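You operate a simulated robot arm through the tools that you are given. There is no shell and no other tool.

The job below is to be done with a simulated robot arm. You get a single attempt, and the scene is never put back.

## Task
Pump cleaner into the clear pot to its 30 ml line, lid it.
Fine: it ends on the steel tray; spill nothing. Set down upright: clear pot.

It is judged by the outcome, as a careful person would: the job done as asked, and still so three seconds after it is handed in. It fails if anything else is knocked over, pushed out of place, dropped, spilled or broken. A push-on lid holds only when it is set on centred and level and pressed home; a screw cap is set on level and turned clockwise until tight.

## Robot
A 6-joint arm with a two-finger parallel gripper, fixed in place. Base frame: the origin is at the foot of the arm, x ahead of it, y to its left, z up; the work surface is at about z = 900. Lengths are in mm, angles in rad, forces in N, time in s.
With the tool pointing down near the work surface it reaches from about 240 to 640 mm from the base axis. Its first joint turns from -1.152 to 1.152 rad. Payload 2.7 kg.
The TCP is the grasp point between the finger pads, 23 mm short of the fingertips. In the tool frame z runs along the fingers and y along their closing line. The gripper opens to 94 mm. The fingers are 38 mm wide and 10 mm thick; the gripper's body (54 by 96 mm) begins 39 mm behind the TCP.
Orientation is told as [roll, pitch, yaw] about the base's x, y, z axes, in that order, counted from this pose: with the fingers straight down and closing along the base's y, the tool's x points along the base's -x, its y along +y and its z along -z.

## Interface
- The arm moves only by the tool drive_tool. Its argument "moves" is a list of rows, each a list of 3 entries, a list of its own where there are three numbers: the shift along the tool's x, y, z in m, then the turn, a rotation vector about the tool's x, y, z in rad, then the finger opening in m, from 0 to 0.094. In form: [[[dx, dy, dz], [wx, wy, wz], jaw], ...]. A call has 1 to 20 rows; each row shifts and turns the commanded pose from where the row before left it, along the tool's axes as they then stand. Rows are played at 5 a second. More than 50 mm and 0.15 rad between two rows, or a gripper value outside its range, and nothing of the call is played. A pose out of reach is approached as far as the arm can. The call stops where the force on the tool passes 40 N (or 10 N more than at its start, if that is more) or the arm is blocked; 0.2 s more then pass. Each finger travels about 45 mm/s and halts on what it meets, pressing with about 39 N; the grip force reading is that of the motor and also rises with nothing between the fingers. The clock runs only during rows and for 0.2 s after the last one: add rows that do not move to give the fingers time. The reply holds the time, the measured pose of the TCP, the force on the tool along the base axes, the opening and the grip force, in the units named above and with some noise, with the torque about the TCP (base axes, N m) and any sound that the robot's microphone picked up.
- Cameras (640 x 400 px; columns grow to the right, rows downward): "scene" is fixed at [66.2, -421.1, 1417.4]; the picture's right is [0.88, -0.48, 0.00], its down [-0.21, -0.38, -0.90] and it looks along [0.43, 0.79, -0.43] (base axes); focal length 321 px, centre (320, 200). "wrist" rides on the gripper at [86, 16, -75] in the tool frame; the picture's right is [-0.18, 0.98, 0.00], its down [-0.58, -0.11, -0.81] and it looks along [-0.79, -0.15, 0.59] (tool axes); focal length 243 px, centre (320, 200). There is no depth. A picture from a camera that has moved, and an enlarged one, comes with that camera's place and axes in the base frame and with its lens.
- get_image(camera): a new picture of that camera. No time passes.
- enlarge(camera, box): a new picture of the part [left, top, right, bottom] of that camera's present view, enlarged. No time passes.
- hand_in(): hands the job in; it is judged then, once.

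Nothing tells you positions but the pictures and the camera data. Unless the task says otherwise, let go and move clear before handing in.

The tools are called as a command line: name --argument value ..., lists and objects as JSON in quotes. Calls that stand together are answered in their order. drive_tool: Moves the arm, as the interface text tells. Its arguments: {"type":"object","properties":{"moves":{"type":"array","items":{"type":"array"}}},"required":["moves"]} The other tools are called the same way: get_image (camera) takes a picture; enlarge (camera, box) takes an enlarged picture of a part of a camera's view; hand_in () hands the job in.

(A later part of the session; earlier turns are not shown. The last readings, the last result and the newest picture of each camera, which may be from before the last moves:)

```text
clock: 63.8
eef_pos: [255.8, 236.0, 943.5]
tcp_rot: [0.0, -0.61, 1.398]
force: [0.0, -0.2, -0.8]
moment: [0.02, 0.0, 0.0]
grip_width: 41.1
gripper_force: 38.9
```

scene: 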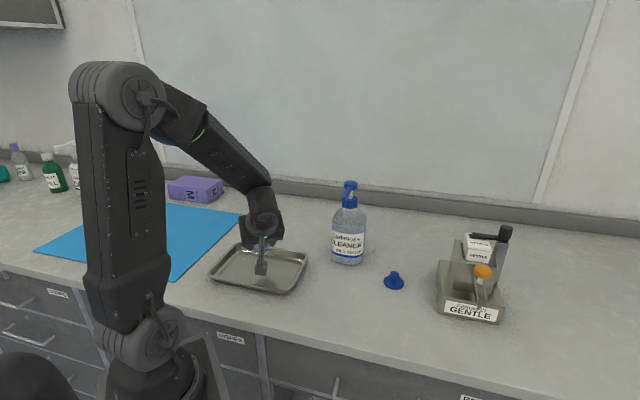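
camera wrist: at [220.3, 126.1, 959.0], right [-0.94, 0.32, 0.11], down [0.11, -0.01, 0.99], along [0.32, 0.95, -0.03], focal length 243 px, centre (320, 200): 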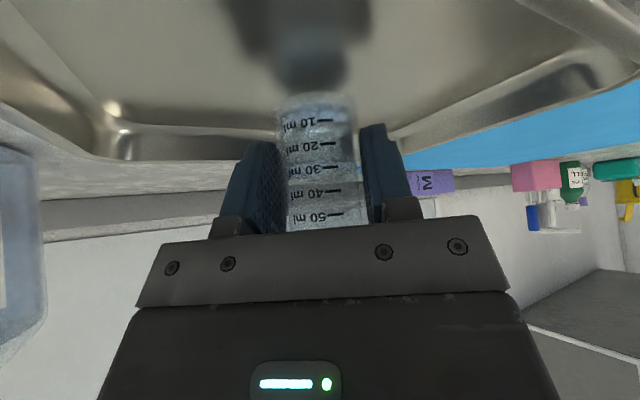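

drive_tool --moves '[[[0.00046, 0, 0.00066], [0, 0, 0], 0.036], [[0, 0, 0], [0, 0, 0], 0.036]]'

drive_tool --moves '[[[0.00034, 0, 0.00049], [0, 0, 0], 0.036], [[0, 0, 0], [0, 0, 0], 0.036]]'

drive_tool --moves '[[[0.00034, 0, 0.00049], [0, 0, 0], 0.036], [[0, 0, 0], [0, 0, 0], 0.036]]'

```text
clock: 64.4
eef_pos: [255.7, 235.5, 941.0]
tcp_rot: [0.0, -0.612, 1.398]
force: [-1.2, 0.4, 0.3]
moment: [-0.01, 0.0, 0.02]
grip_width: 41.0
gripper_force: 38.4
```

```text
clock: 65.0
eef_pos: [255.5, 236.5, 943.0]
tcp_rot: [0.001, -0.614, 1.396]
force: [-1.3, -2.1, 10.8]
moment: [-0.07, 0.13, -0.01]
grip_width: 41.4
gripper_force: 38.8
```

```text
clock: 65.6
eef_pos: [256.4, 235.9, 941.6]
tcp_rot: [-0.001, -0.613, 1.4]
force: [-1.5, -2.2, 16.1]
moment: [-0.02, -0.01, -0.06]
grip_width: 41.2
gripper_force: 38.9
```

The pot is touching the tray floor. I'll ease the pressure off and release it.

drive_tool --moves '[[[-0.00046, 0, -0.00066], [0, 0, 0], 0.036], [[0, 0, 0], [0, 0, 0], 0.036]]'

enlarge --camera "wrist" --box '[230, 40, 410, 240]'

```text
clock: 66.2
eef_pos: [256.3, 236.6, 940.7]
tcp_rot: [0.0, -0.61, 1.397]
force: [2.4, 2.8, 5.7]
moment: [0.15, -0.08, -0.05]
grip_width: 41.1
gripper_force: 39.2
```

```text
2.00 times, centred on (320, 140) of wrist
camera zoom: at [220.4, 126.4, 952.5], right [-0.94, 0.32, 0.11], down [0.11, -0.01, 0.99], along [0.32, 0.95, -0.03], focal length 485 px, centre (320, 320)
```

zoom: 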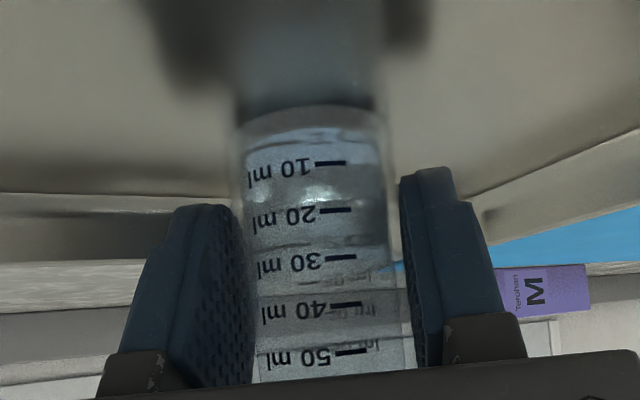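

drive_tool --moves '[[[0, 0, 0], [0, 0, 0], 0.042], [[0, 0, 0], [0, 0, 0], 0.046], [[0, 0, 0], [0, 0, 0], 0.055], [[0, 0, 0], [0, 0, 0], 0.068], [[0, 0, 0], [0, 0, 0], 0.078], [[0, 0, 0], [0, 0, 0], 0.078], [[0, 0, -0.02], [0, 0, 0], 0.078], [[0, 0, -0.03], [0, 0, 0], 0.078], [[0, 0, -0.03], [0, 0, 0], 0.078], [[0, 0, -0.03], [0, 0, 0], 0.078], [[0, 0, -0.03], [0, 0, 0], 0.078], [[0, 0, 0], [0, 0, 0], 0.078]]'

get_image --camera "wrist"

enlarge --camera "scene" --box '[200, 200, 320, 305]'

```text
clock: 68.8
eef_pos: [243.5, 156.0, 1055.6]
tcp_rot: [0.001, -0.61, 1.397]
force: [-0.2, -0.5, 0.5]
moment: [0.02, 0.01, -0.02]
grip_width: 77.9
gripper_force: 0.1
```

```text
taken
camera wrist: at [207.9, 46.4, 1067.0], right [-0.94, 0.32, 0.11], down [0.11, -0.01, 0.99], along [0.32, 0.95, -0.03], focal length 243 px, centre (320, 200)
```

wrist: 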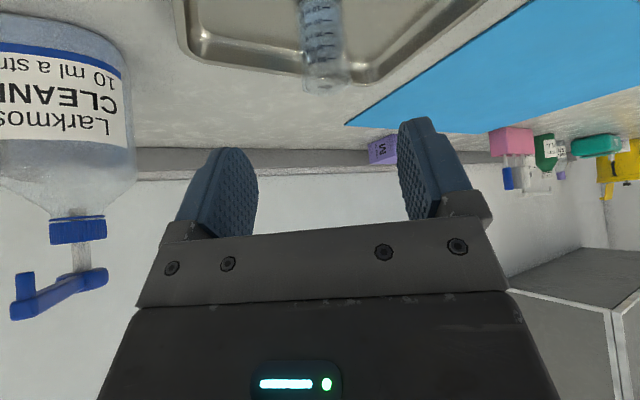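

```text
3.81 times, centred on (260, 252) of scene
camera zoom: at [66.2, -421.1, 1417.4], right [0.88, -0.48, 0.0], down [-0.21, -0.38, -0.9], along [0.43, 0.79, -0.43], focal length 1223 px, centre (549, 0)
```

zoom: 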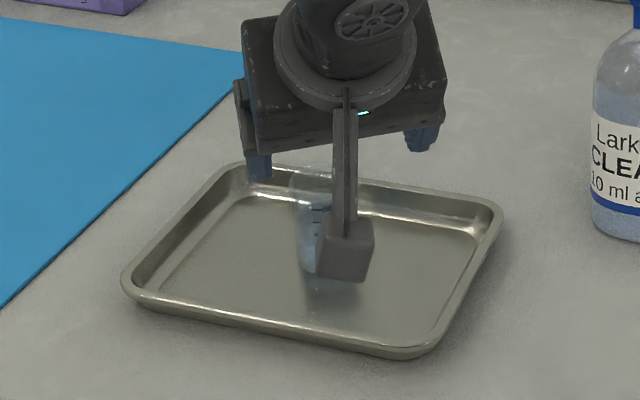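

The pot stands upright on the tray, still full. Next is the lid: I'll back off, untilt the gripper and yaw it back to square.

drive_tool --moves '[[[0, 0, -0.035], [0, 0, 0], 0.078], [[0, 0, -0.035], [0, 0, 0], 0.078], [[0, 0, -0.035], [0, 0, 0], 0.078], [[0, 0, 0], [0, 0.1222, 0], 0.078], [[0, 0, 0], [0, 0.1222, 0], 0.07], [[0, 0, 0], [0, 0.1222, 0], 0.06], [[0, 0, 0], [0, 0.1222, 0], 0.06], [[0, 0, 0], [0, 0.1222, 0], 0.06], [[0, 0, 0], [0, 0, 0.1396], 0.06], [[0, 0, 0], [0, 0, 0.1396], 0.06], [[0, 0, 0], [0, 0, 0.1396], 0.06], [[0, 0, 0], [0, 0, 0.1396], 0.06], [[0, 0, 0], [0, 0, 0.1396], 0.06], [[0, 0, 0], [0, 0, 0.1396], 0.06], [[0, 0, 0], [0, 0, 0.1396], 0.06], [[0, 0, 0], [0, 0, 0.1396], 0.06], [[0, 0, 0], [0, 0, 0.1396], 0.06], [[0, 0, 0], [0, 0, 0.1396], 0.06], [[0, 0, 0], [0, 0, 0], 0.06]]'

drive_tool --moves '[[[0, 0, 0], [0, 0, 0], 0.06]]'

get_image --camera "wrist"

enlarge --camera "scene" --box '[200, 200, 320, 305]'

```text
clock: 72.8
eef_pos: [233.2, 97.9, 1141.8]
tcp_rot: [0.0, -0.001, -0.001]
force: [0.1, -0.5, -0.2]
moment: [-0.01, 0.02, -0.01]
grip_width: 60.0
gripper_force: 0.1
```

```text
clock: 73.2
eef_pos: [231.3, 98.0, 1142.2]
tcp_rot: [0.0, 0.0, 0.001]
force: [-0.4, -0.3, 0.2]
moment: [0.02, 0.01, 0.02]
grip_width: 60.0
gripper_force: 0.1
```

```text
taken
camera wrist: at [145.3, 113.1, 1216.1], right [0.18, 0.98, 0.0], down [0.58, -0.11, 0.81], along [0.79, -0.15, -0.59], focal length 243 px, centre (320, 200)
```

wrist: 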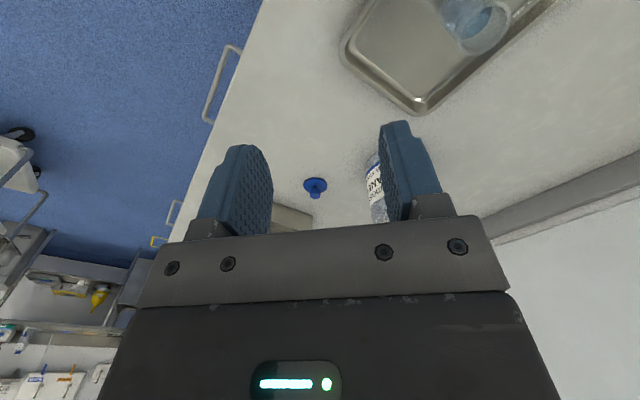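

```text
3.81 times, centred on (260, 252) of scene
camera zoom: at [66.2, -421.1, 1417.4], right [0.88, -0.48, 0.0], down [-0.21, -0.38, -0.9], along [0.43, 0.79, -0.43], focal length 1223 px, centre (549, 0)
```

zoom: 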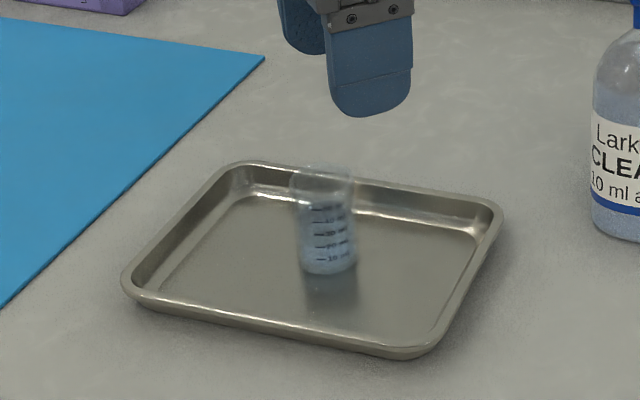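

enlarge --camera "wrist" --box '[420, 0, 540, 70]'

enlarge --camera "scene" --box '[265, 230, 310, 285]'

enlarge --camera "scene" --box '[270, 238, 302, 278]'

```text
5.33 times, centred on (480, 35) of wrist
camera zoom: at [145.3, 113.1, 1216.1], right [0.18, 0.98, 0.0], down [0.58, -0.11, 0.81], along [0.79, -0.15, -0.59], focal length 1294 px, centre (-533, 1080)
```

zoom: 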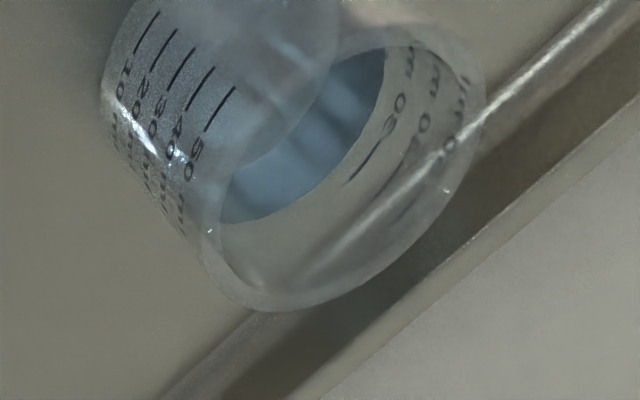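

```text
7.27 times, centred on (288, 258) of scene
camera zoom: at [66.2, -421.1, 1417.4], right [0.88, -0.48, 0.0], down [-0.21, -0.38, -0.9], along [0.43, 0.79, -0.43], focal length 2335 px, centre (556, -218)
```

zoom: 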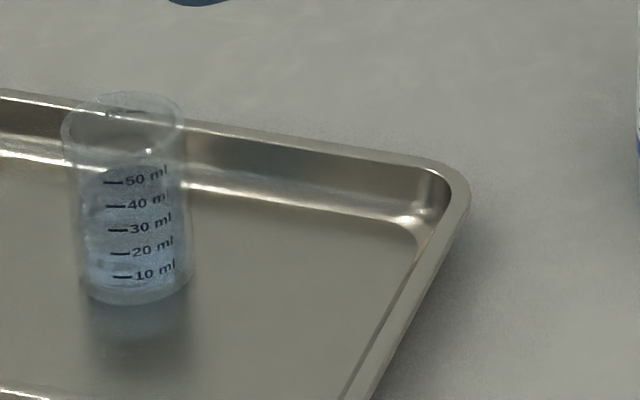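

```text
10.00 times, centred on (286, 258) of scene
camera zoom: at [66.2, -421.1, 1417.4], right [0.88, -0.48, 0.0], down [-0.21, -0.38, -0.9], along [0.43, 0.79, -0.43], focal length 3210 px, centre (660, -380)
```

zoom: 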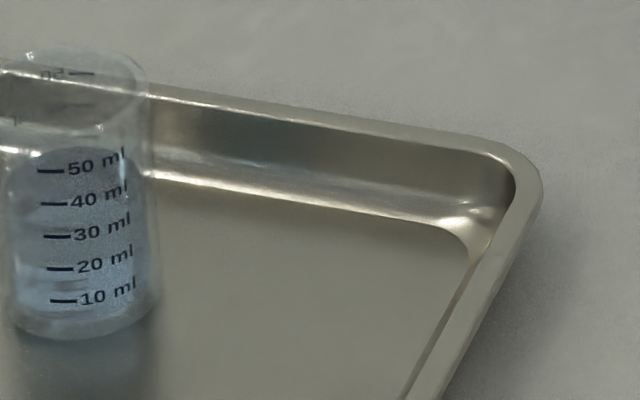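

The pot stands centred on the tray with the liquid at the 30 ml line. Now I'll travel over to the lid, keeping well clear of the spout.

drive_tool --moves '[[[-0.0327, -0.0293, 0], [0, 0, 0], 0.06], [[-0.0327, -0.0293, 0], [0, 0, 0], 0.06], [[-0.0327, -0.0293, 0], [0, 0, 0], 0.06], [[-0.031, 0.00383, 0.02033], [0, 0, 0], 0.06], [[-0.031, 0.00383, 0.02033], [0, 0, 0], 0.06], [[-0.031, 0.00383, 0.02033], [0, 0, 0], 0.06], [[-0.031, 0.00383, 0.02033], [0, 0, 0], 0.06], [[-0.031, 0.00383, 0.02033], [0, 0, 0], 0.06], [[-0.031, 0.00383, 0.02033], [0, 0, 0], 0.06], [[0, 0, 0], [0, 0, 0], 0.06]]'

drive_tool --moves '[[[0, 0, 0], [0, 0, 0], 0.06]]'

get_image --camera "wrist"

enlarge --camera "scene" --box '[350, 210, 450, 310]'

```text
clock: 75.4
eef_pos: [514.9, 33.3, 1022.5]
tcp_rot: [0.001, 0.0, 0.001]
force: [0.9, 0.5, 0.0]
moment: [0.0, -0.01, -0.02]
grip_width: 60.2
gripper_force: 0.1
```

```text
clock: 75.8
eef_pos: [513.4, 32.1, 1022.2]
tcp_rot: [0.0, 0.0, 0.002]
force: [0.5, -0.4, 0.8]
moment: [0.01, -0.01, 0.03]
grip_width: 60.1
gripper_force: 0.1
```

```text
taken
camera wrist: at [428.1, 48.4, 1096.8], right [0.18, 0.98, 0.0], down [0.58, -0.11, 0.81], along [0.79, -0.15, -0.59], focal length 243 px, centre (320, 200)
```

wrist: 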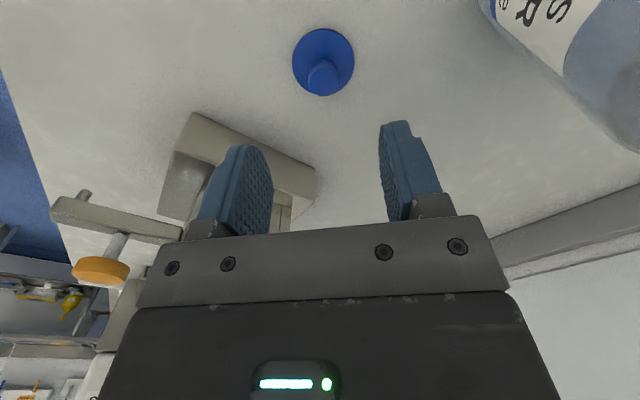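

```text
4.00 times, centred on (400, 260) of scene
camera zoom: at [66.2, -421.1, 1417.4], right [0.88, -0.48, 0.0], down [-0.21, -0.38, -0.9], along [0.43, 0.79, -0.43], focal length 1284 px, centre (0, -40)
```

zoom: 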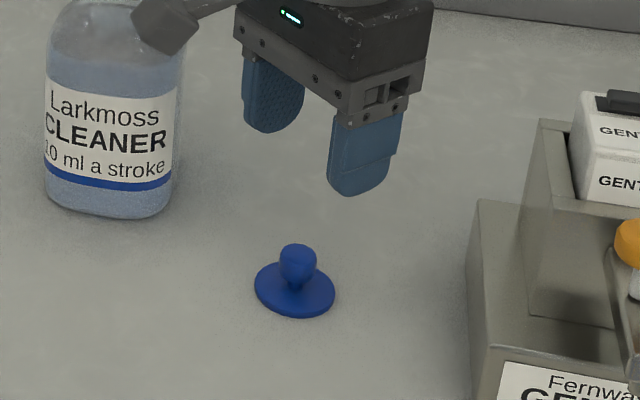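

enlarge --camera "wrist" --box '[280, 20, 370, 110]'

enlarge --camera "scene" --box '[380, 265, 410, 295]'

```text
4.44 times, centred on (325, 65) of wrist
camera zoom: at [428.1, 48.4, 1096.8], right [0.18, 0.98, 0.0], down [0.58, -0.11, 0.81], along [0.79, -0.15, -0.59], focal length 1078 px, centre (298, 800)
```

zoom: 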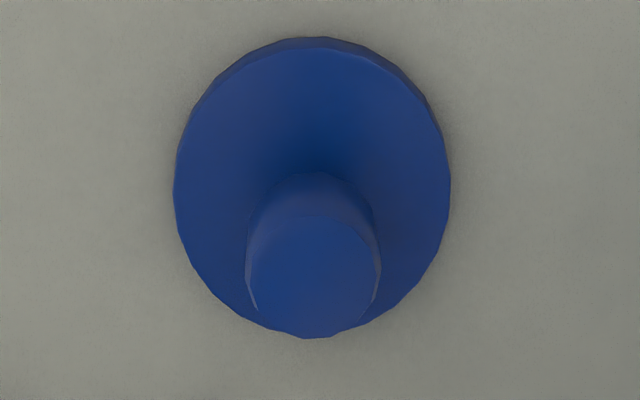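

```text
13.33 times, centred on (395, 280) of scene
camera zoom: at [66.2, -421.1, 1417.4], right [0.88, -0.48, 0.0], down [-0.21, -0.38, -0.9], along [0.43, 0.79, -0.43], focal length 4280 px, centre (-680, -867)
```

zoom: 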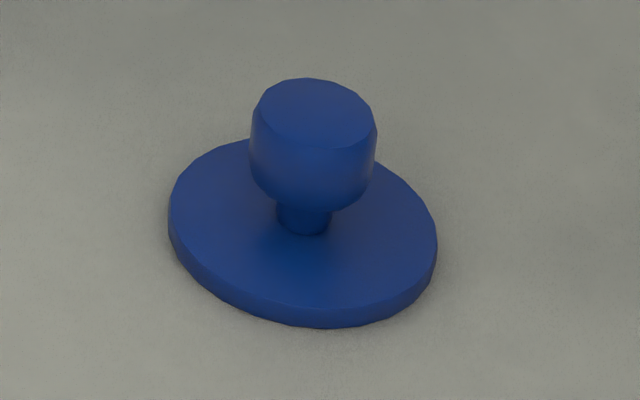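

The lid is at (515,34.5): the disc top is about z 905 and the knob, about 22 mm wide, spans z 913–929. I'll shift 2 mm, descend so the fingertips stop just above the disc, and grip the knob.

drive_tool --moves '[[[-0.0008, 0.002, 0.02], [0, 0, 0], 0.05], [[0, 0, 0.025], [0, 0, 0], 0.05], [[0, 0, 0.025], [0, 0, 0], 0.05], [[0, 0, 0.015], [0, 0, 0], 0.05], [[0, 0, 0], [0, 0, 0], 0.05]]'

drive_tool --moves '[[[0, 0, 0], [0, 0, 0], 0.05]]'

get_image --camera "wrist"

enlarge --camera "scene" --box '[370, 250, 420, 300]'

```text
clock: 77.0
eef_pos: [514.5, 34.4, 935.9]
tcp_rot: [-0.001, 0.0, 0.003]
force: [-0.1, 0.0, -0.4]
moment: [0.02, 0.01, 0.04]
grip_width: 49.8
gripper_force: 0.0
```

```text
clock: 77.4
eef_pos: [515.2, 36.4, 935.7]
tcp_rot: [-0.001, 0.001, 0.002]
force: [-0.1, 0.0, -0.2]
moment: [-0.01, -0.01, 0.03]
grip_width: 50.2
gripper_force: 0.1
```

```text
taken
camera wrist: at [428.9, 51.0, 1009.8], right [0.18, 0.98, 0.0], down [0.58, -0.11, 0.81], along [0.79, -0.15, -0.59], focal length 243 px, centre (320, 200)
```

wrist: 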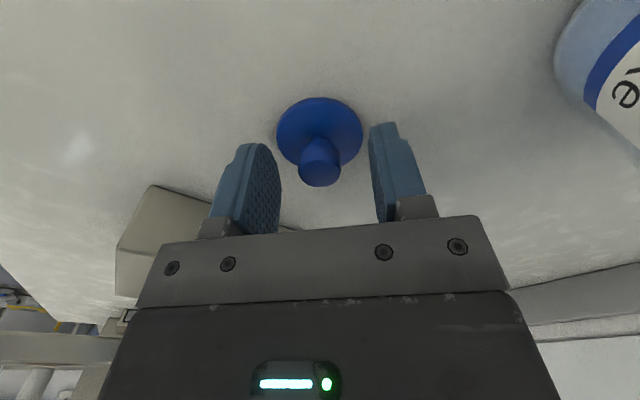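

```text
8.00 times, centred on (395, 275) of scene
camera zoom: at [66.2, -421.1, 1417.4], right [0.88, -0.48, 0.0], down [-0.21, -0.38, -0.9], along [0.43, 0.79, -0.43], focal length 2568 px, centre (-280, -400)
```

zoom: 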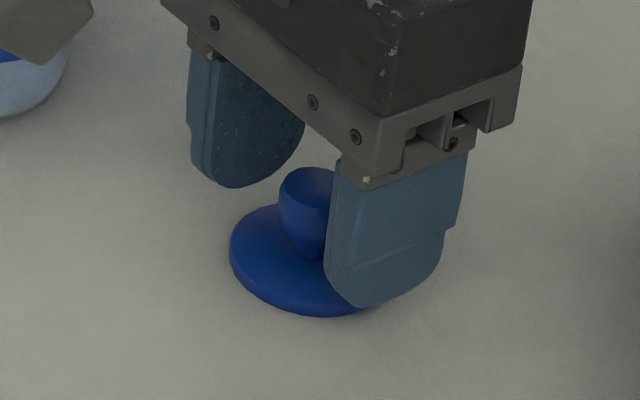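

drive_tool --moves '[[[0, 0, 0.003], [0, 0, 0], 0.05], [[0, 0, 0], [0, 0, 0], 0.04], [[0, 0, 0], [0, 0, 0], 0.032], [[0, 0, 0], [0, 0, 0], 0.027], [[0, 0, 0], [0, 0, 0], 0.023], [[0, 0, 0], [0, 0, 0], 0.018], [[0, 0, 0], [0, 0, 0], 0.016], [[0, 0, 0], [0, 0, 0], 0.016]]'

get_image --camera "wrist"

enlarge --camera "scene" --box '[370, 250, 420, 300]'

```text
clock: 79.2
eef_pos: [515.4, 35.7, 933.4]
tcp_rot: [0.0, 0.0, 0.002]
force: [-0.5, -1.4, 0.6]
moment: [-0.01, 0.03, -0.05]
grip_width: 20.5
gripper_force: 39.3
```

```text
taken
camera wrist: at [429.5, 50.8, 1006.9], right [0.18, 0.98, 0.0], down [0.58, -0.11, 0.81], along [0.79, -0.15, -0.59], focal length 243 px, centre (320, 200)
```

wrist: 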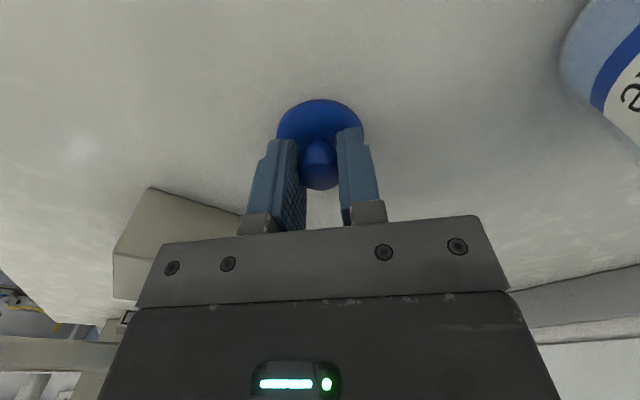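

```text
8.00 times, centred on (395, 275) of scene
camera zoom: at [66.2, -421.1, 1417.4], right [0.88, -0.48, 0.0], down [-0.21, -0.38, -0.9], along [0.43, 0.79, -0.43], focal length 2568 px, centre (-280, -400)
```

zoom: 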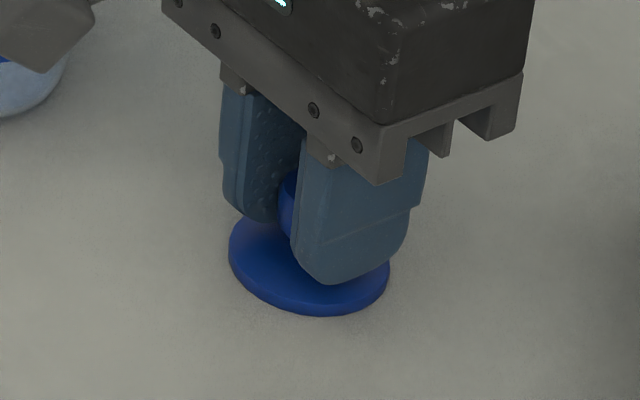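

The knob is gripped at 20.5 mm. I'll lift and check that the lid is level.

drive_tool --moves '[[[0, 0, -0.003], [0, 0, 0], 0.016], [[0, 0, -0.008], [0, 0, 0], 0.016], [[0, 0, -0.02], [0, 0, 0], 0.016], [[0, 0, -0.03], [0, 0, 0], 0.016], [[0, 0, 0], [0, 0, 0], 0.016]]'

get_image --camera "wrist"

enlarge --camera "scene" --box '[360, 210, 430, 280]'

enlarge --camera "wrist" --box '[250, 80, 390, 230]'

```text
clock: 80.4
eef_pos: [516.7, 37.5, 993.4]
tcp_rot: [0.0, 0.0, 0.001]
force: [-0.2, 0.4, 0.9]
moment: [0.0, 0.02, 0.01]
grip_width: 20.1
gripper_force: 39.3
```

```text
taken
camera wrist: at [430.2, 51.7, 1068.2], right [0.18, 0.98, 0.0], down [0.58, -0.11, 0.81], along [0.79, -0.15, -0.59], focal length 243 px, centre (320, 200)
```

wrist: 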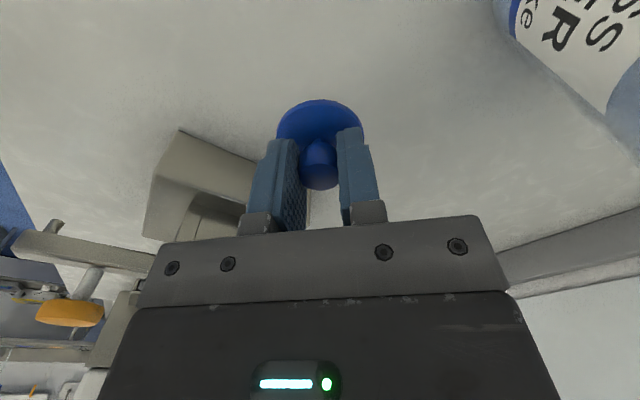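

```text
5.71 times, centred on (395, 245) of scene
camera zoom: at [66.2, -421.1, 1417.4], right [0.88, -0.48, 0.0], down [-0.21, -0.38, -0.9], along [0.43, 0.79, -0.43], focal length 1834 px, centre (-109, -57)
```

zoom: 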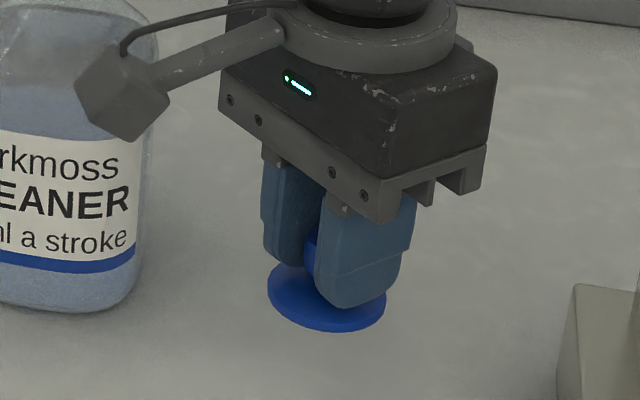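

```text
2.67 times, centred on (320, 155) of wrist
camera zoom: at [430.2, 51.7, 1068.2], right [0.18, 0.98, 0.0], down [0.58, -0.11, 0.81], along [0.79, -0.15, -0.59], focal length 647 px, centre (320, 320)
```

zoom: 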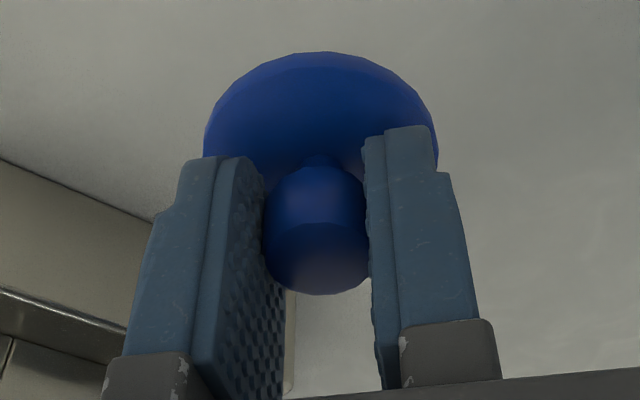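

The lid is held level and centred in the fingers. I'll raise it, take it back around the spout, and bring it high above the pot on the tray.

drive_tool --moves '[[[0.02514, -0.00243, -0.01243], [0, 0, 0], 0.016], [[0.02514, -0.00243, -0.01243], [0, 0, 0], 0.016], [[0.02514, -0.00243, -0.01243], [0, 0, 0], 0.016], [[0.02514, -0.00243, -0.01243], [0, 0, 0], 0.016], [[0.02514, -0.00243, -0.01243], [0, 0, 0], 0.016], [[0.02514, -0.00243, -0.01243], [0, 0, 0], 0.016], [[0.02514, -0.00243, -0.01243], [0, 0, 0], 0.016], [[0.0105, 0.0275, 0], [0, 0, 0], 0.016], [[0.0105, 0.0275, 0], [0, 0, 0], 0.016], [[0.0105, 0.0275, 0], [0, 0, 0], 0.016], [[0.0105, 0.0275, 0], [0, 0, 0], 0.016], [[0.0105, 0.0275, 0], [0, 0, 0], 0.016], [[0.0105, 0.0275, 0], [0, 0, 0], 0.016], [[0.0105, 0.0275, 0], [0, 0, 0], 0.016], [[0.0105, 0.0275, 0], [0, 0, 0], 0.016], [[0, 0, 0], [0, 0, 0], 0.016]]'

drive_tool --moves '[[[0, 0, 0], [0, 0, 0], 0.016]]'

get_image --camera "wrist"

get_image --camera "scene"

```text
clock: 83.8
eef_pos: [257.2, 236.8, 1079.3]
tcp_rot: [0.0, 0.001, 0.002]
force: [-0.3, 0.2, -0.1]
moment: [0.04, 0.03, -0.02]
grip_width: 20.5
gripper_force: 38.8
```

```text
clock: 84.2
eef_pos: [257.5, 239.2, 1080.5]
tcp_rot: [-0.001, -0.001, 0.003]
force: [-0.6, 0.2, 0.4]
moment: [0.01, -0.02, -0.02]
grip_width: 20.1
gripper_force: 38.8
```

```text
taken
camera wrist: at [170.7, 253.6, 1154.2], right [0.18, 0.98, 0.0], down [0.58, -0.11, 0.81], along [0.79, -0.15, -0.59], focal length 243 px, centre (320, 200)
```

wrist: 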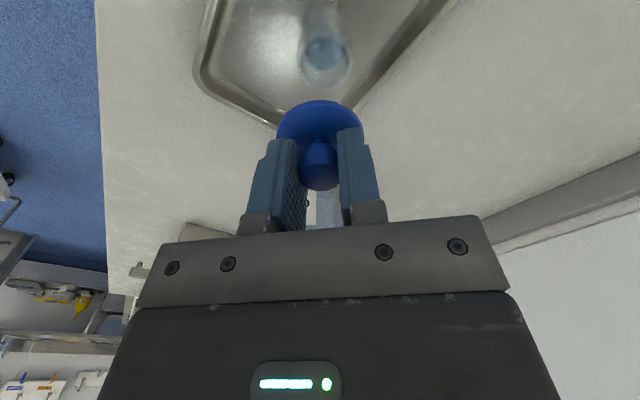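

```text
taken
```

scene: 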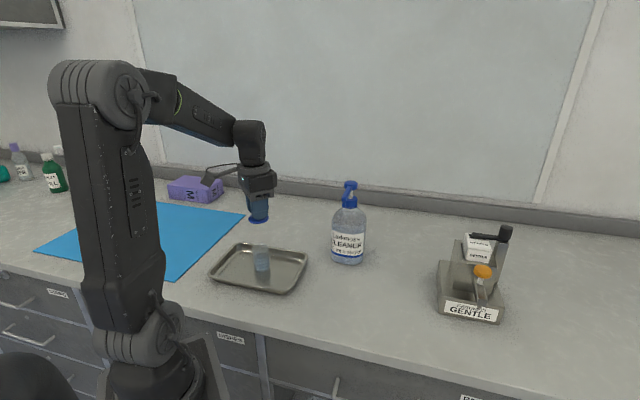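

enlarge --camera "wrist" --box '[280, 10, 370, 110]'

enlarge --camera "scene" --box '[230, 190, 290, 275]'

enlarge --camera "scene" --box '[242, 236, 282, 276]'

```text
4.00 times, centred on (325, 60) of wrist
camera zoom: at [170.7, 253.6, 1154.2], right [0.18, 0.98, 0.0], down [0.58, -0.11, 0.81], along [0.79, -0.15, -0.59], focal length 970 px, centre (300, 760)
```

zoom: 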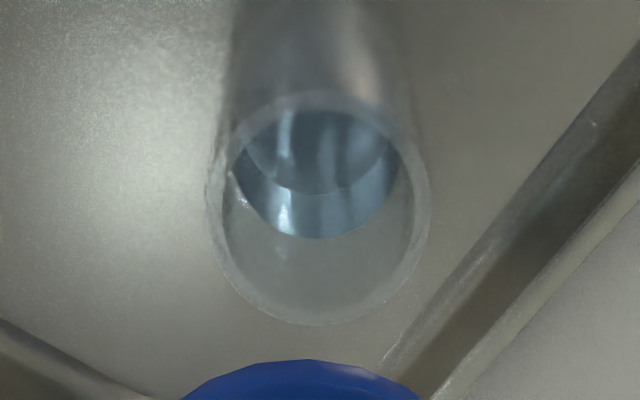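

```text
4.71 times, centred on (260, 232) of scene
camera zoom: at [66.2, -421.1, 1417.4], right [0.88, -0.48, 0.0], down [-0.21, -0.38, -0.9], along [0.43, 0.79, -0.43], focal length 1511 px, centre (602, 47)
```

zoom: 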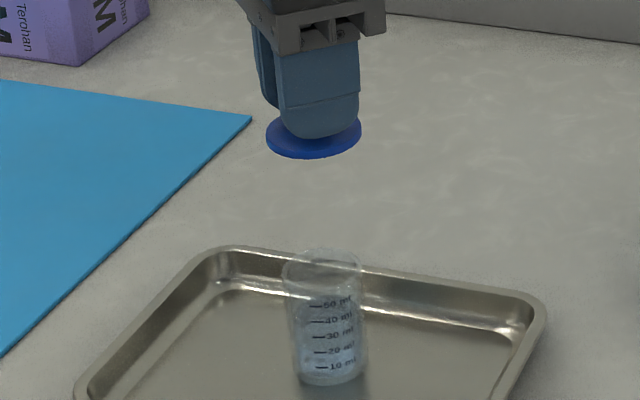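

```text
10.00 times, centred on (262, 256) of scene
camera zoom: at [66.2, -421.1, 1417.4], right [0.88, -0.48, 0.0], down [-0.21, -0.38, -0.9], along [0.43, 0.79, -0.43], focal length 3210 px, centre (900, -360)
```

zoom: 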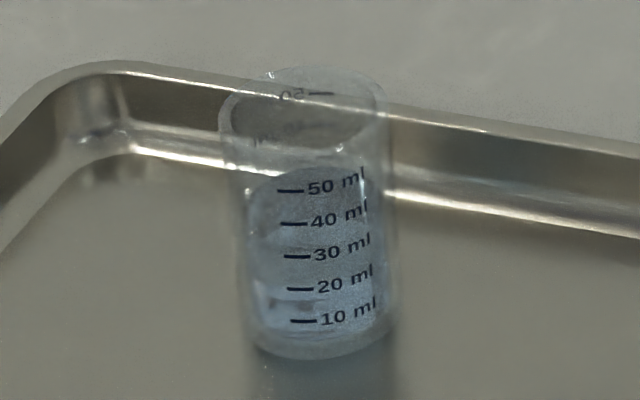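

I'll lower the lid to about 15 mm above the rim and compare the alignment in both views.

drive_tool --moves '[[[0, 0, 0.015], [0, 0, 0], 0.016], [[0, 0, 0.015], [0, 0, 0], 0.016], [[0, 0, 0.015], [0, 0, 0], 0.016], [[0, 0, 0.013], [0, 0, 0], 0.016], [[0, 0, 0], [0, 0, 0], 0.016]]'

drive_tool --moves '[[[0, 0, 0], [0, 0, 0], 0.016]]'

enlarge --camera "wrist" --box '[260, 40, 380, 200]'

enlarge --camera "scene" --box '[240, 220, 285, 276]'

```text
clock: 85.4
eef_pos: [257.4, 238.6, 1022.2]
tcp_rot: [0.001, 0.001, 0.002]
force: [0.3, 0.0, -0.8]
moment: [0.0, 0.02, 0.0]
grip_width: 20.2
gripper_force: 38.9
```

```text
clock: 85.8
eef_pos: [257.5, 237.8, 1021.8]
tcp_rot: [0.002, 0.001, 0.002]
force: [-0.9, 0.2, -0.2]
moment: [-0.02, 0.01, 0.04]
grip_width: 20.2
gripper_force: 38.9
```

```text
2.50 times, centred on (320, 120) of wrist
camera zoom: at [171.2, 253.0, 1096.6], right [0.18, 0.98, 0.0], down [0.58, -0.11, 0.81], along [0.79, -0.15, -0.59], focal length 606 px, centre (320, 400)
```

zoom: 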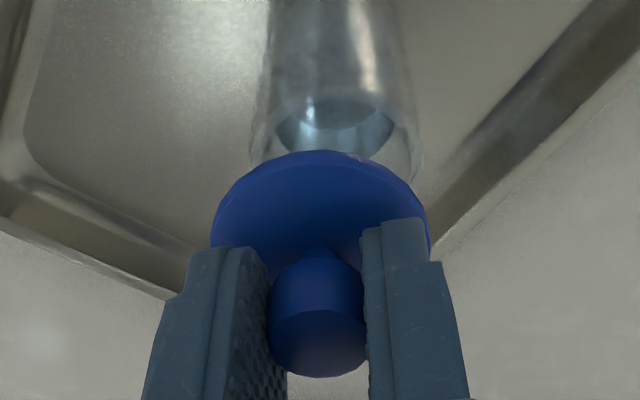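

```text
7.14 times, centred on (262, 248) of scene
camera zoom: at [66.2, -421.1, 1417.4], right [0.88, -0.48, 0.0], down [-0.21, -0.38, -0.9], along [0.43, 0.79, -0.43], focal length 2293 px, centre (731, -143)
```

zoom: 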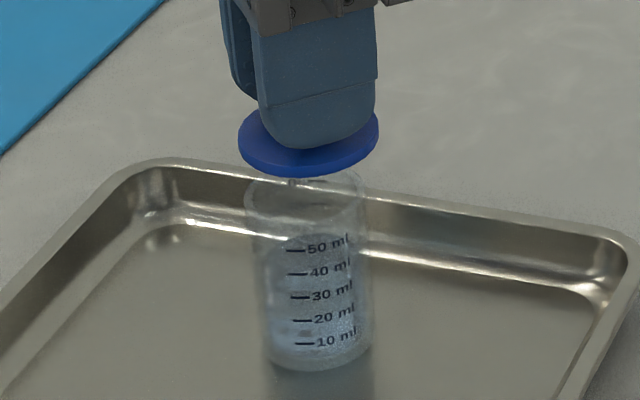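

The pot is offset from the lid by about (-1.4,+3.8) mm. I'll correct that and look again.

drive_tool --moves '[[[0.0014, 0.0038, 0], [0, 0, 0], 0.016], [[0, 0, 0.006], [0, 0, 0], 0.016], [[0, 0, 0], [0, 0, 0], 0.016]]'

enlarge --camera "wrist" --box '[260, 40, 380, 200]'

enlarge --camera "scene" --box '[240, 220, 285, 276]'

enlarge --camera "scene" --box '[250, 226, 274, 256]'

```text
clock: 86.6
eef_pos: [255.1, 242.2, 1016.3]
tcp_rot: [0.0, -0.002, 0.001]
force: [0.4, -0.7, -0.4]
moment: [-0.04, -0.02, 0.0]
grip_width: 20.2
gripper_force: 38.8
```

```text
2.50 times, centred on (320, 120) of wrist
camera zoom: at [169.0, 257.3, 1090.8], right [0.18, 0.98, 0.0], down [0.58, -0.11, 0.81], along [0.79, -0.15, -0.59], focal length 606 px, centre (320, 400)
```

zoom: 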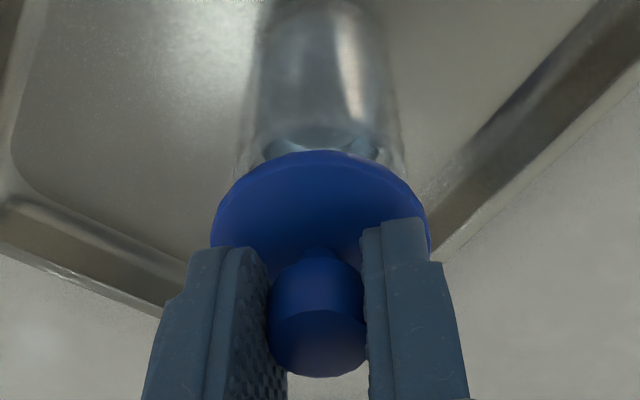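

```text
7.14 times, centred on (262, 248) of scene
camera zoom: at [66.2, -421.1, 1417.4], right [0.88, -0.48, 0.0], down [-0.21, -0.38, -0.9], along [0.43, 0.79, -0.43], focal length 2293 px, centre (731, -143)
```

zoom: 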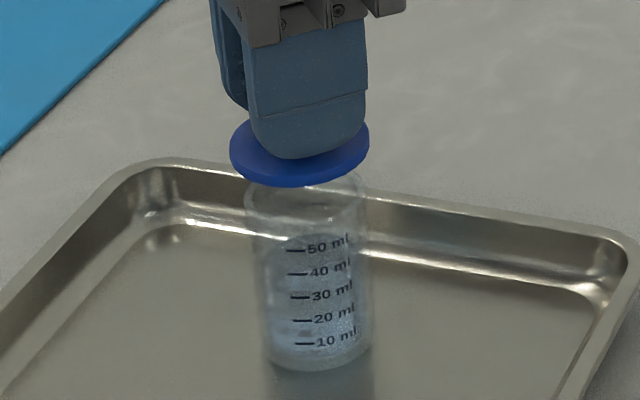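

```text
13.33 times, centred on (262, 241) of scene
camera zoom: at [66.2, -421.1, 1417.4], right [0.88, -0.48, 0.0], down [-0.21, -0.38, -0.9], along [0.43, 0.79, -0.43], focal length 4280 px, centre (1093, -347)
```

zoom: 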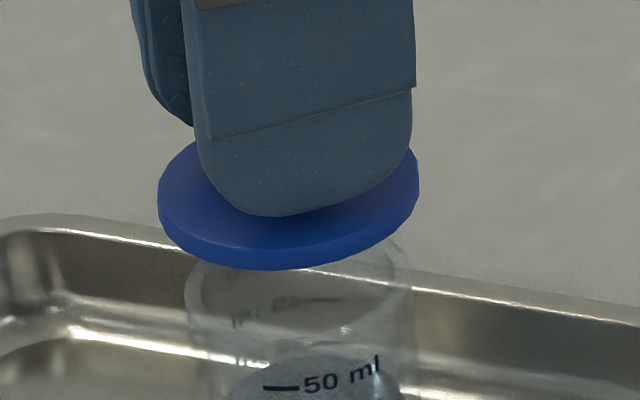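

The remaining error is about +0.9 mm in x. I'll trim that and come down close to the rim.

drive_tool --moves '[[[-0.0009, -0.0002, 0], [0, 0, 0], 0.016], [[0, 0, 0.004], [0, 0, 0], 0.016], [[0, 0, 0.003], [0, 0, 0], 0.016], [[0, 0, 0], [0, 0, 0], 0.016]]'

enlarge --camera "wrist" --box '[260, 40, 380, 200]'

enlarge --camera "scene" --box '[250, 226, 274, 256]'

```text
clock: 87.6
eef_pos: [256.3, 241.8, 1008.9]
tcp_rot: [-0.001, -0.002, 0.001]
force: [-0.1, -0.5, 0.8]
moment: [0.01, -0.01, 0.0]
grip_width: 20.3
gripper_force: 39.4
```

```text
2.50 times, centred on (320, 120) of wrist
camera zoom: at [169.6, 256.4, 1083.8], right [0.18, 0.98, 0.0], down [0.58, -0.11, 0.81], along [0.79, -0.15, -0.59], focal length 606 px, centre (320, 400)
```

zoom: 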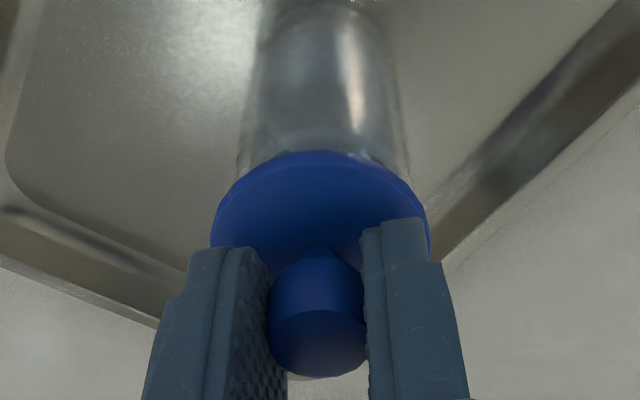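

```text
13.33 times, centred on (262, 241) of scene
camera zoom: at [66.2, -421.1, 1417.4], right [0.88, -0.48, 0.0], down [-0.21, -0.38, -0.9], along [0.43, 0.79, -0.43], focal length 4280 px, centre (1093, -347)
```

zoom: 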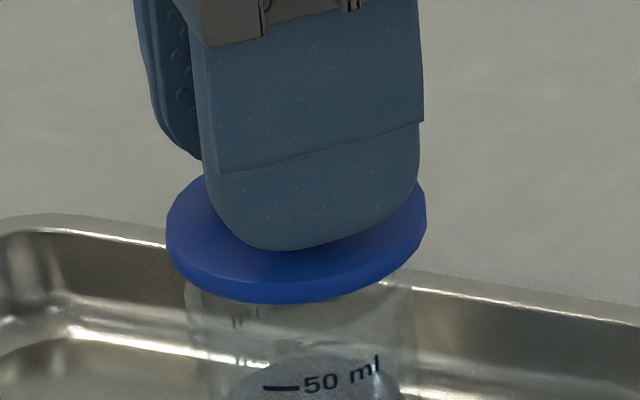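

The lid now looks centred in both views, within about 0.5 mm. I'll come down onto the rim in small steps and watch the force.

drive_tool --moves '[[[0, 0.0003, 0.0015], [0, 0, 0], 0.016], [[0, 0, 0.001], [0, 0, 0], 0.016], [[0, 0, 0], [0, 0, 0], 0.016]]'

drive_tool --moves '[[[0, 0, 0.001], [0, 0, 0], 0.016], [[0, 0, 0], [0, 0, 0], 0.016]]'

drive_tool --moves '[[[0, 0, 0.001], [0, 0, 0], 0.016], [[0, 0, 0], [0, 0, 0], 0.016]]'

```text
clock: 88.4
eef_pos: [255.0, 241.6, 1007.0]
tcp_rot: [0.001, -0.001, 0.001]
force: [0.3, -0.4, -0.2]
moment: [0.0, 0.02, 0.0]
grip_width: 20.2
gripper_force: 38.9
```

```text
clock: 89.0
eef_pos: [254.2, 242.7, 1005.9]
tcp_rot: [-0.001, 0.0, 0.002]
force: [0.2, -0.8, 0.1]
moment: [-0.02, 0.02, -0.04]
grip_width: 20.3
gripper_force: 39.6
```

```text
clock: 89.6
eef_pos: [254.7, 242.1, 1004.5]
tcp_rot: [-0.001, -0.001, 0.001]
force: [-0.8, 0.4, 0.3]
moment: [-0.02, -0.02, 0.0]
grip_width: 19.9
gripper_force: 38.5
```

drive_tool --moves '[[[0, 0, 0.001], [0, 0, 0], 0.016], [[0, 0, 0], [0, 0, 0], 0.016]]'

drive_tool --moves '[[[0, 0, 0.001], [0, 0, 0], 0.016], [[0, 0, 0], [0, 0, 0], 0.016]]'

enlarge --camera "scene" --box '[250, 226, 274, 256]'

enlarge --camera "wrist" --box '[260, 40, 380, 200]'

```text
clock: 90.2
eef_pos: [254.3, 241.7, 1004.7]
tcp_rot: [-0.001, -0.001, 0.001]
force: [0.8, 0.6, -1.0]
moment: [0.01, 0.01, 0.03]
grip_width: 20.2
gripper_force: 38.4
```

```text
clock: 90.8
eef_pos: [256.2, 241.6, 1001.4]
tcp_rot: [0.0, -0.001, 0.002]
force: [-1.2, 0.6, 0.2]
moment: [0.01, -0.01, 0.0]
grip_width: 20.3
gripper_force: 40.0
```

```text
13.33 times, centred on (262, 241) of scene
camera zoom: at [66.2, -421.1, 1417.4], right [0.88, -0.48, 0.0], down [-0.21, -0.38, -0.9], along [0.43, 0.79, -0.43], focal length 4280 px, centre (1093, -347)
```

zoom: 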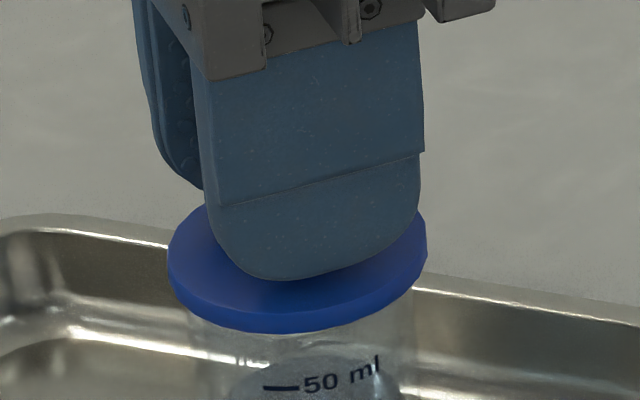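

```text
2.50 times, centred on (320, 120) of wrist
camera zoom: at [169.5, 257.1, 1077.0], right [0.18, 0.98, 0.0], down [0.58, -0.11, 0.81], along [0.79, -0.15, -0.59], focal length 606 px, centre (320, 400)
```

zoom: 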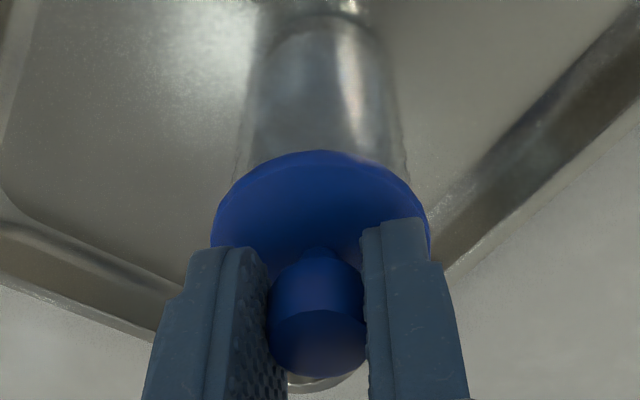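

drive_tool --moves '[[[0, 0, 0.001], [0, 0, 0], 0.016], [[0, 0, 0], [0, 0, 0], 0.016]]'

drive_tool --moves '[[[0, 0, 0.001], [0, 0, 0], 0.016], [[0, 0, 0], [0, 0, 0], 0.016]]'

drive_tool --moves '[[[0, 0, 0.001], [0, 0, 0], 0.016], [[0, 0, 0], [0, 0, 0], 0.016]]'

```text
clock: 91.4
eef_pos: [256.7, 241.2, 1000.5]
tcp_rot: [0.001, 0.0, 0.003]
force: [0.4, -0.2, -0.2]
moment: [0.0, -0.05, -0.03]
grip_width: 20.0
gripper_force: 39.5
```

```text
clock: 92.0
eef_pos: [255.5, 241.9, 999.8]
tcp_rot: [0.0, 0.0, 0.001]
force: [1.1, 0.7, -0.3]
moment: [-0.04, 0.0, -0.03]
grip_width: 19.8
gripper_force: 39.5
```

```text
clock: 92.6
eef_pos: [255.9, 243.5, 999.8]
tcp_rot: [0.0, 0.001, 0.001]
force: [0.0, 0.1, -0.5]
moment: [-0.01, 0.01, -0.02]
grip_width: 19.9
gripper_force: 38.9
```

enlarge --camera "scene" --box '[250, 230, 274, 260]'

drive_tool --moves '[[[0, 0, 0.001], [0, 0, 0], 0.016], [[0, 0, 0], [0, 0, 0], 0.016]]'

drive_tool --moves '[[[0, 0, 0.001], [0, 0, 0], 0.016], [[0, 0, 0], [0, 0, 0], 0.016]]'

enlarge --camera "scene" --box '[250, 230, 274, 260]'

```text
13.33 times, centred on (262, 245) of scene
camera zoom: at [66.2, -421.1, 1417.4], right [0.88, -0.48, 0.0], down [-0.21, -0.38, -0.9], along [0.43, 0.79, -0.43], focal length 4280 px, centre (1093, -400)
```

zoom: 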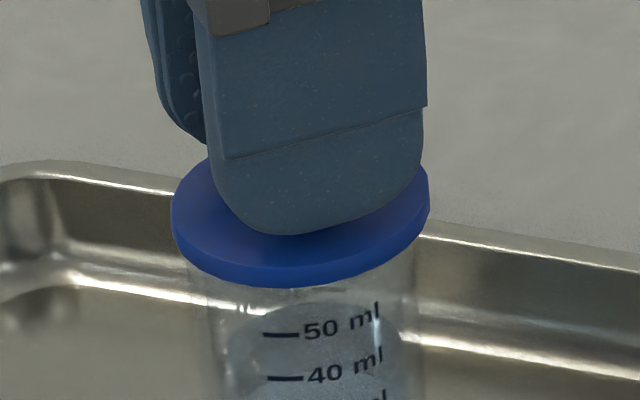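

```text
clock: 93.2
eef_pos: [257.4, 241.5, 999.8]
tcp_rot: [0.0, 0.0, 0.001]
force: [0.3, 0.1, -0.3]
moment: [-0.01, 0.0, 0.03]
grip_width: 20.3
gripper_force: 38.9
```

```text
clock: 93.8
eef_pos: [256.8, 243.1, 999.4]
tcp_rot: [0.002, -0.001, 0.002]
force: [-3.4, -1.5, 16.3]
moment: [-0.08, 0.16, -0.02]
grip_width: 20.1
gripper_force: 38.8
heard: snap
```

```text
13.33 times, centred on (262, 245) of scene
camera zoom: at [66.0, -421.3, 1417.3], right [0.88, -0.48, 0.0], down [-0.21, -0.38, -0.9], along [0.43, 0.79, -0.43], focal length 4280 px, centre (1093, -400)
```

zoom: 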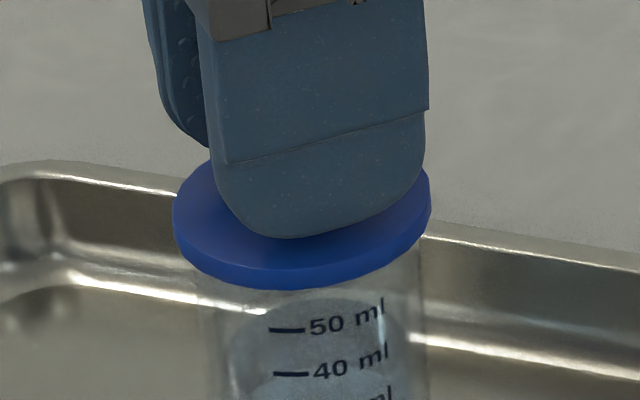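

I heard a snap at 16 N. I'll press slightly further to make sure the lid is fully home, then check it.

drive_tool --moves '[[[0, 0, 0.0006], [0, 0, 0], 0.016], [[0, 0, 0], [0, 0, 0], 0.016]]'

drive_tool --moves '[[[0, 0, 0.0006], [0, 0, 0], 0.016], [[0, 0, 0], [0, 0, 0], 0.016]]'

enlarge --camera "scene" --box '[248, 230, 278, 276]'

enlarge --camera "wrist" --box '[260, 40, 380, 200]'

```text
clock: 94.4
eef_pos: [256.5, 243.7, 999.9]
tcp_rot: [0.004, -0.002, 0.001]
force: [-1.8, -1.1, 28.0]
moment: [-0.07, -0.01, 0.0]
grip_width: 20.1
gripper_force: 38.9
```

```text
clock: 95.0
eef_pos: [256.3, 243.6, 999.1]
tcp_rot: [0.005, -0.004, 0.002]
force: [-1.7, -2.9, 37.4]
moment: [-0.15, -0.03, -0.03]
grip_width: 20.1
gripper_force: 39.1
```

```text
8.70 times, centred on (263, 253) of scene
camera zoom: at [65.9, -421.5, 1417.3], right [0.88, -0.48, 0.0], down [-0.21, -0.38, -0.9], along [0.43, 0.79, -0.43], focal length 2792 px, centre (816, -261)
```

zoom: 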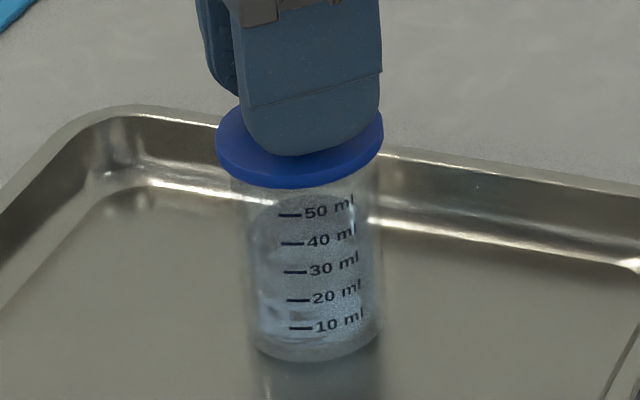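

```text
2.50 times, centred on (320, 120) of wrist
camera zoom: at [170.1, 258.1, 1073.0], right [0.18, 0.98, 0.01], down [0.58, -0.11, 0.81], along [0.8, -0.14, -0.59], focal length 606 px, centre (320, 400)
```

zoom: 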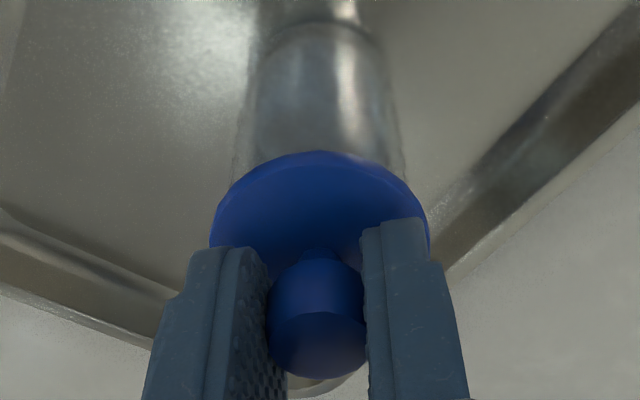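

The lid held solid at 37 N. I'll unload the force and open the fingers.

drive_tool --moves '[[[0, 0, -0.0009], [0, 0, 0], 0.016], [[0, 0, -0.0008], [0, 0, 0], 0.016], [[0, 0, 0], [0, 0, 0], 0.016]]'

drive_tool --moves '[[[0, 0, 0], [0, 0, 0], 0.021], [[0, 0, 0], [0, 0, 0], 0.025], [[0, 0, 0], [0, 0, 0], 0.034], [[0, 0, 0], [0, 0, 0], 0.045], [[0, 0, 0], [0, 0, 0], 0.05], [[0, 0, 0], [0, 0, 0], 0.05]]'

enlarge --camera "wrist" --box '[240, 30, 400, 210]'

enlarge --camera "scene" --box '[248, 225, 278, 276]'

```text
clock: 95.8
eef_pos: [256.8, 242.8, 998.1]
tcp_rot: [0.002, -0.001, 0.002]
force: [4.9, 1.2, 23.1]
moment: [0.08, -0.47, 0.03]
grip_width: 19.9
gripper_force: 39.1
```

```text
clock: 97.2
eef_pos: [255.5, 242.4, 998.9]
tcp_rot: [-0.001, -0.001, 0.002]
force: [0.6, 0.1, 0.6]
moment: [0.02, -0.01, 0.0]
grip_width: 49.9
gripper_force: 0.2
```

```text
2.22 times, centred on (320, 120) of wrist
camera zoom: at [169.6, 257.6, 1072.7], right [0.18, 0.98, 0.0], down [0.58, -0.11, 0.81], along [0.79, -0.15, -0.59], focal length 539 px, centre (320, 378)
```

zoom: 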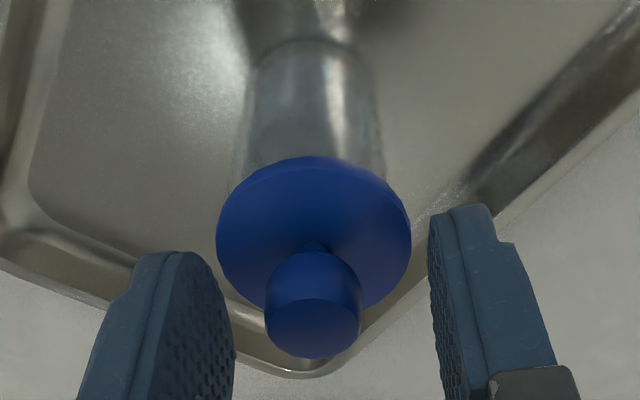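

```text
7.84 times, centred on (263, 250) of scene
camera zoom: at [66.2, -421.1, 1417.4], right [0.88, -0.48, 0.0], down [-0.21, -0.38, -0.9], along [0.43, 0.79, -0.43], focal length 2518 px, centre (767, -196)
```

zoom: 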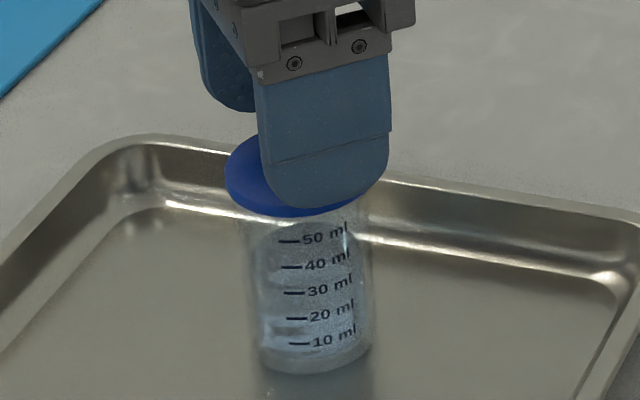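

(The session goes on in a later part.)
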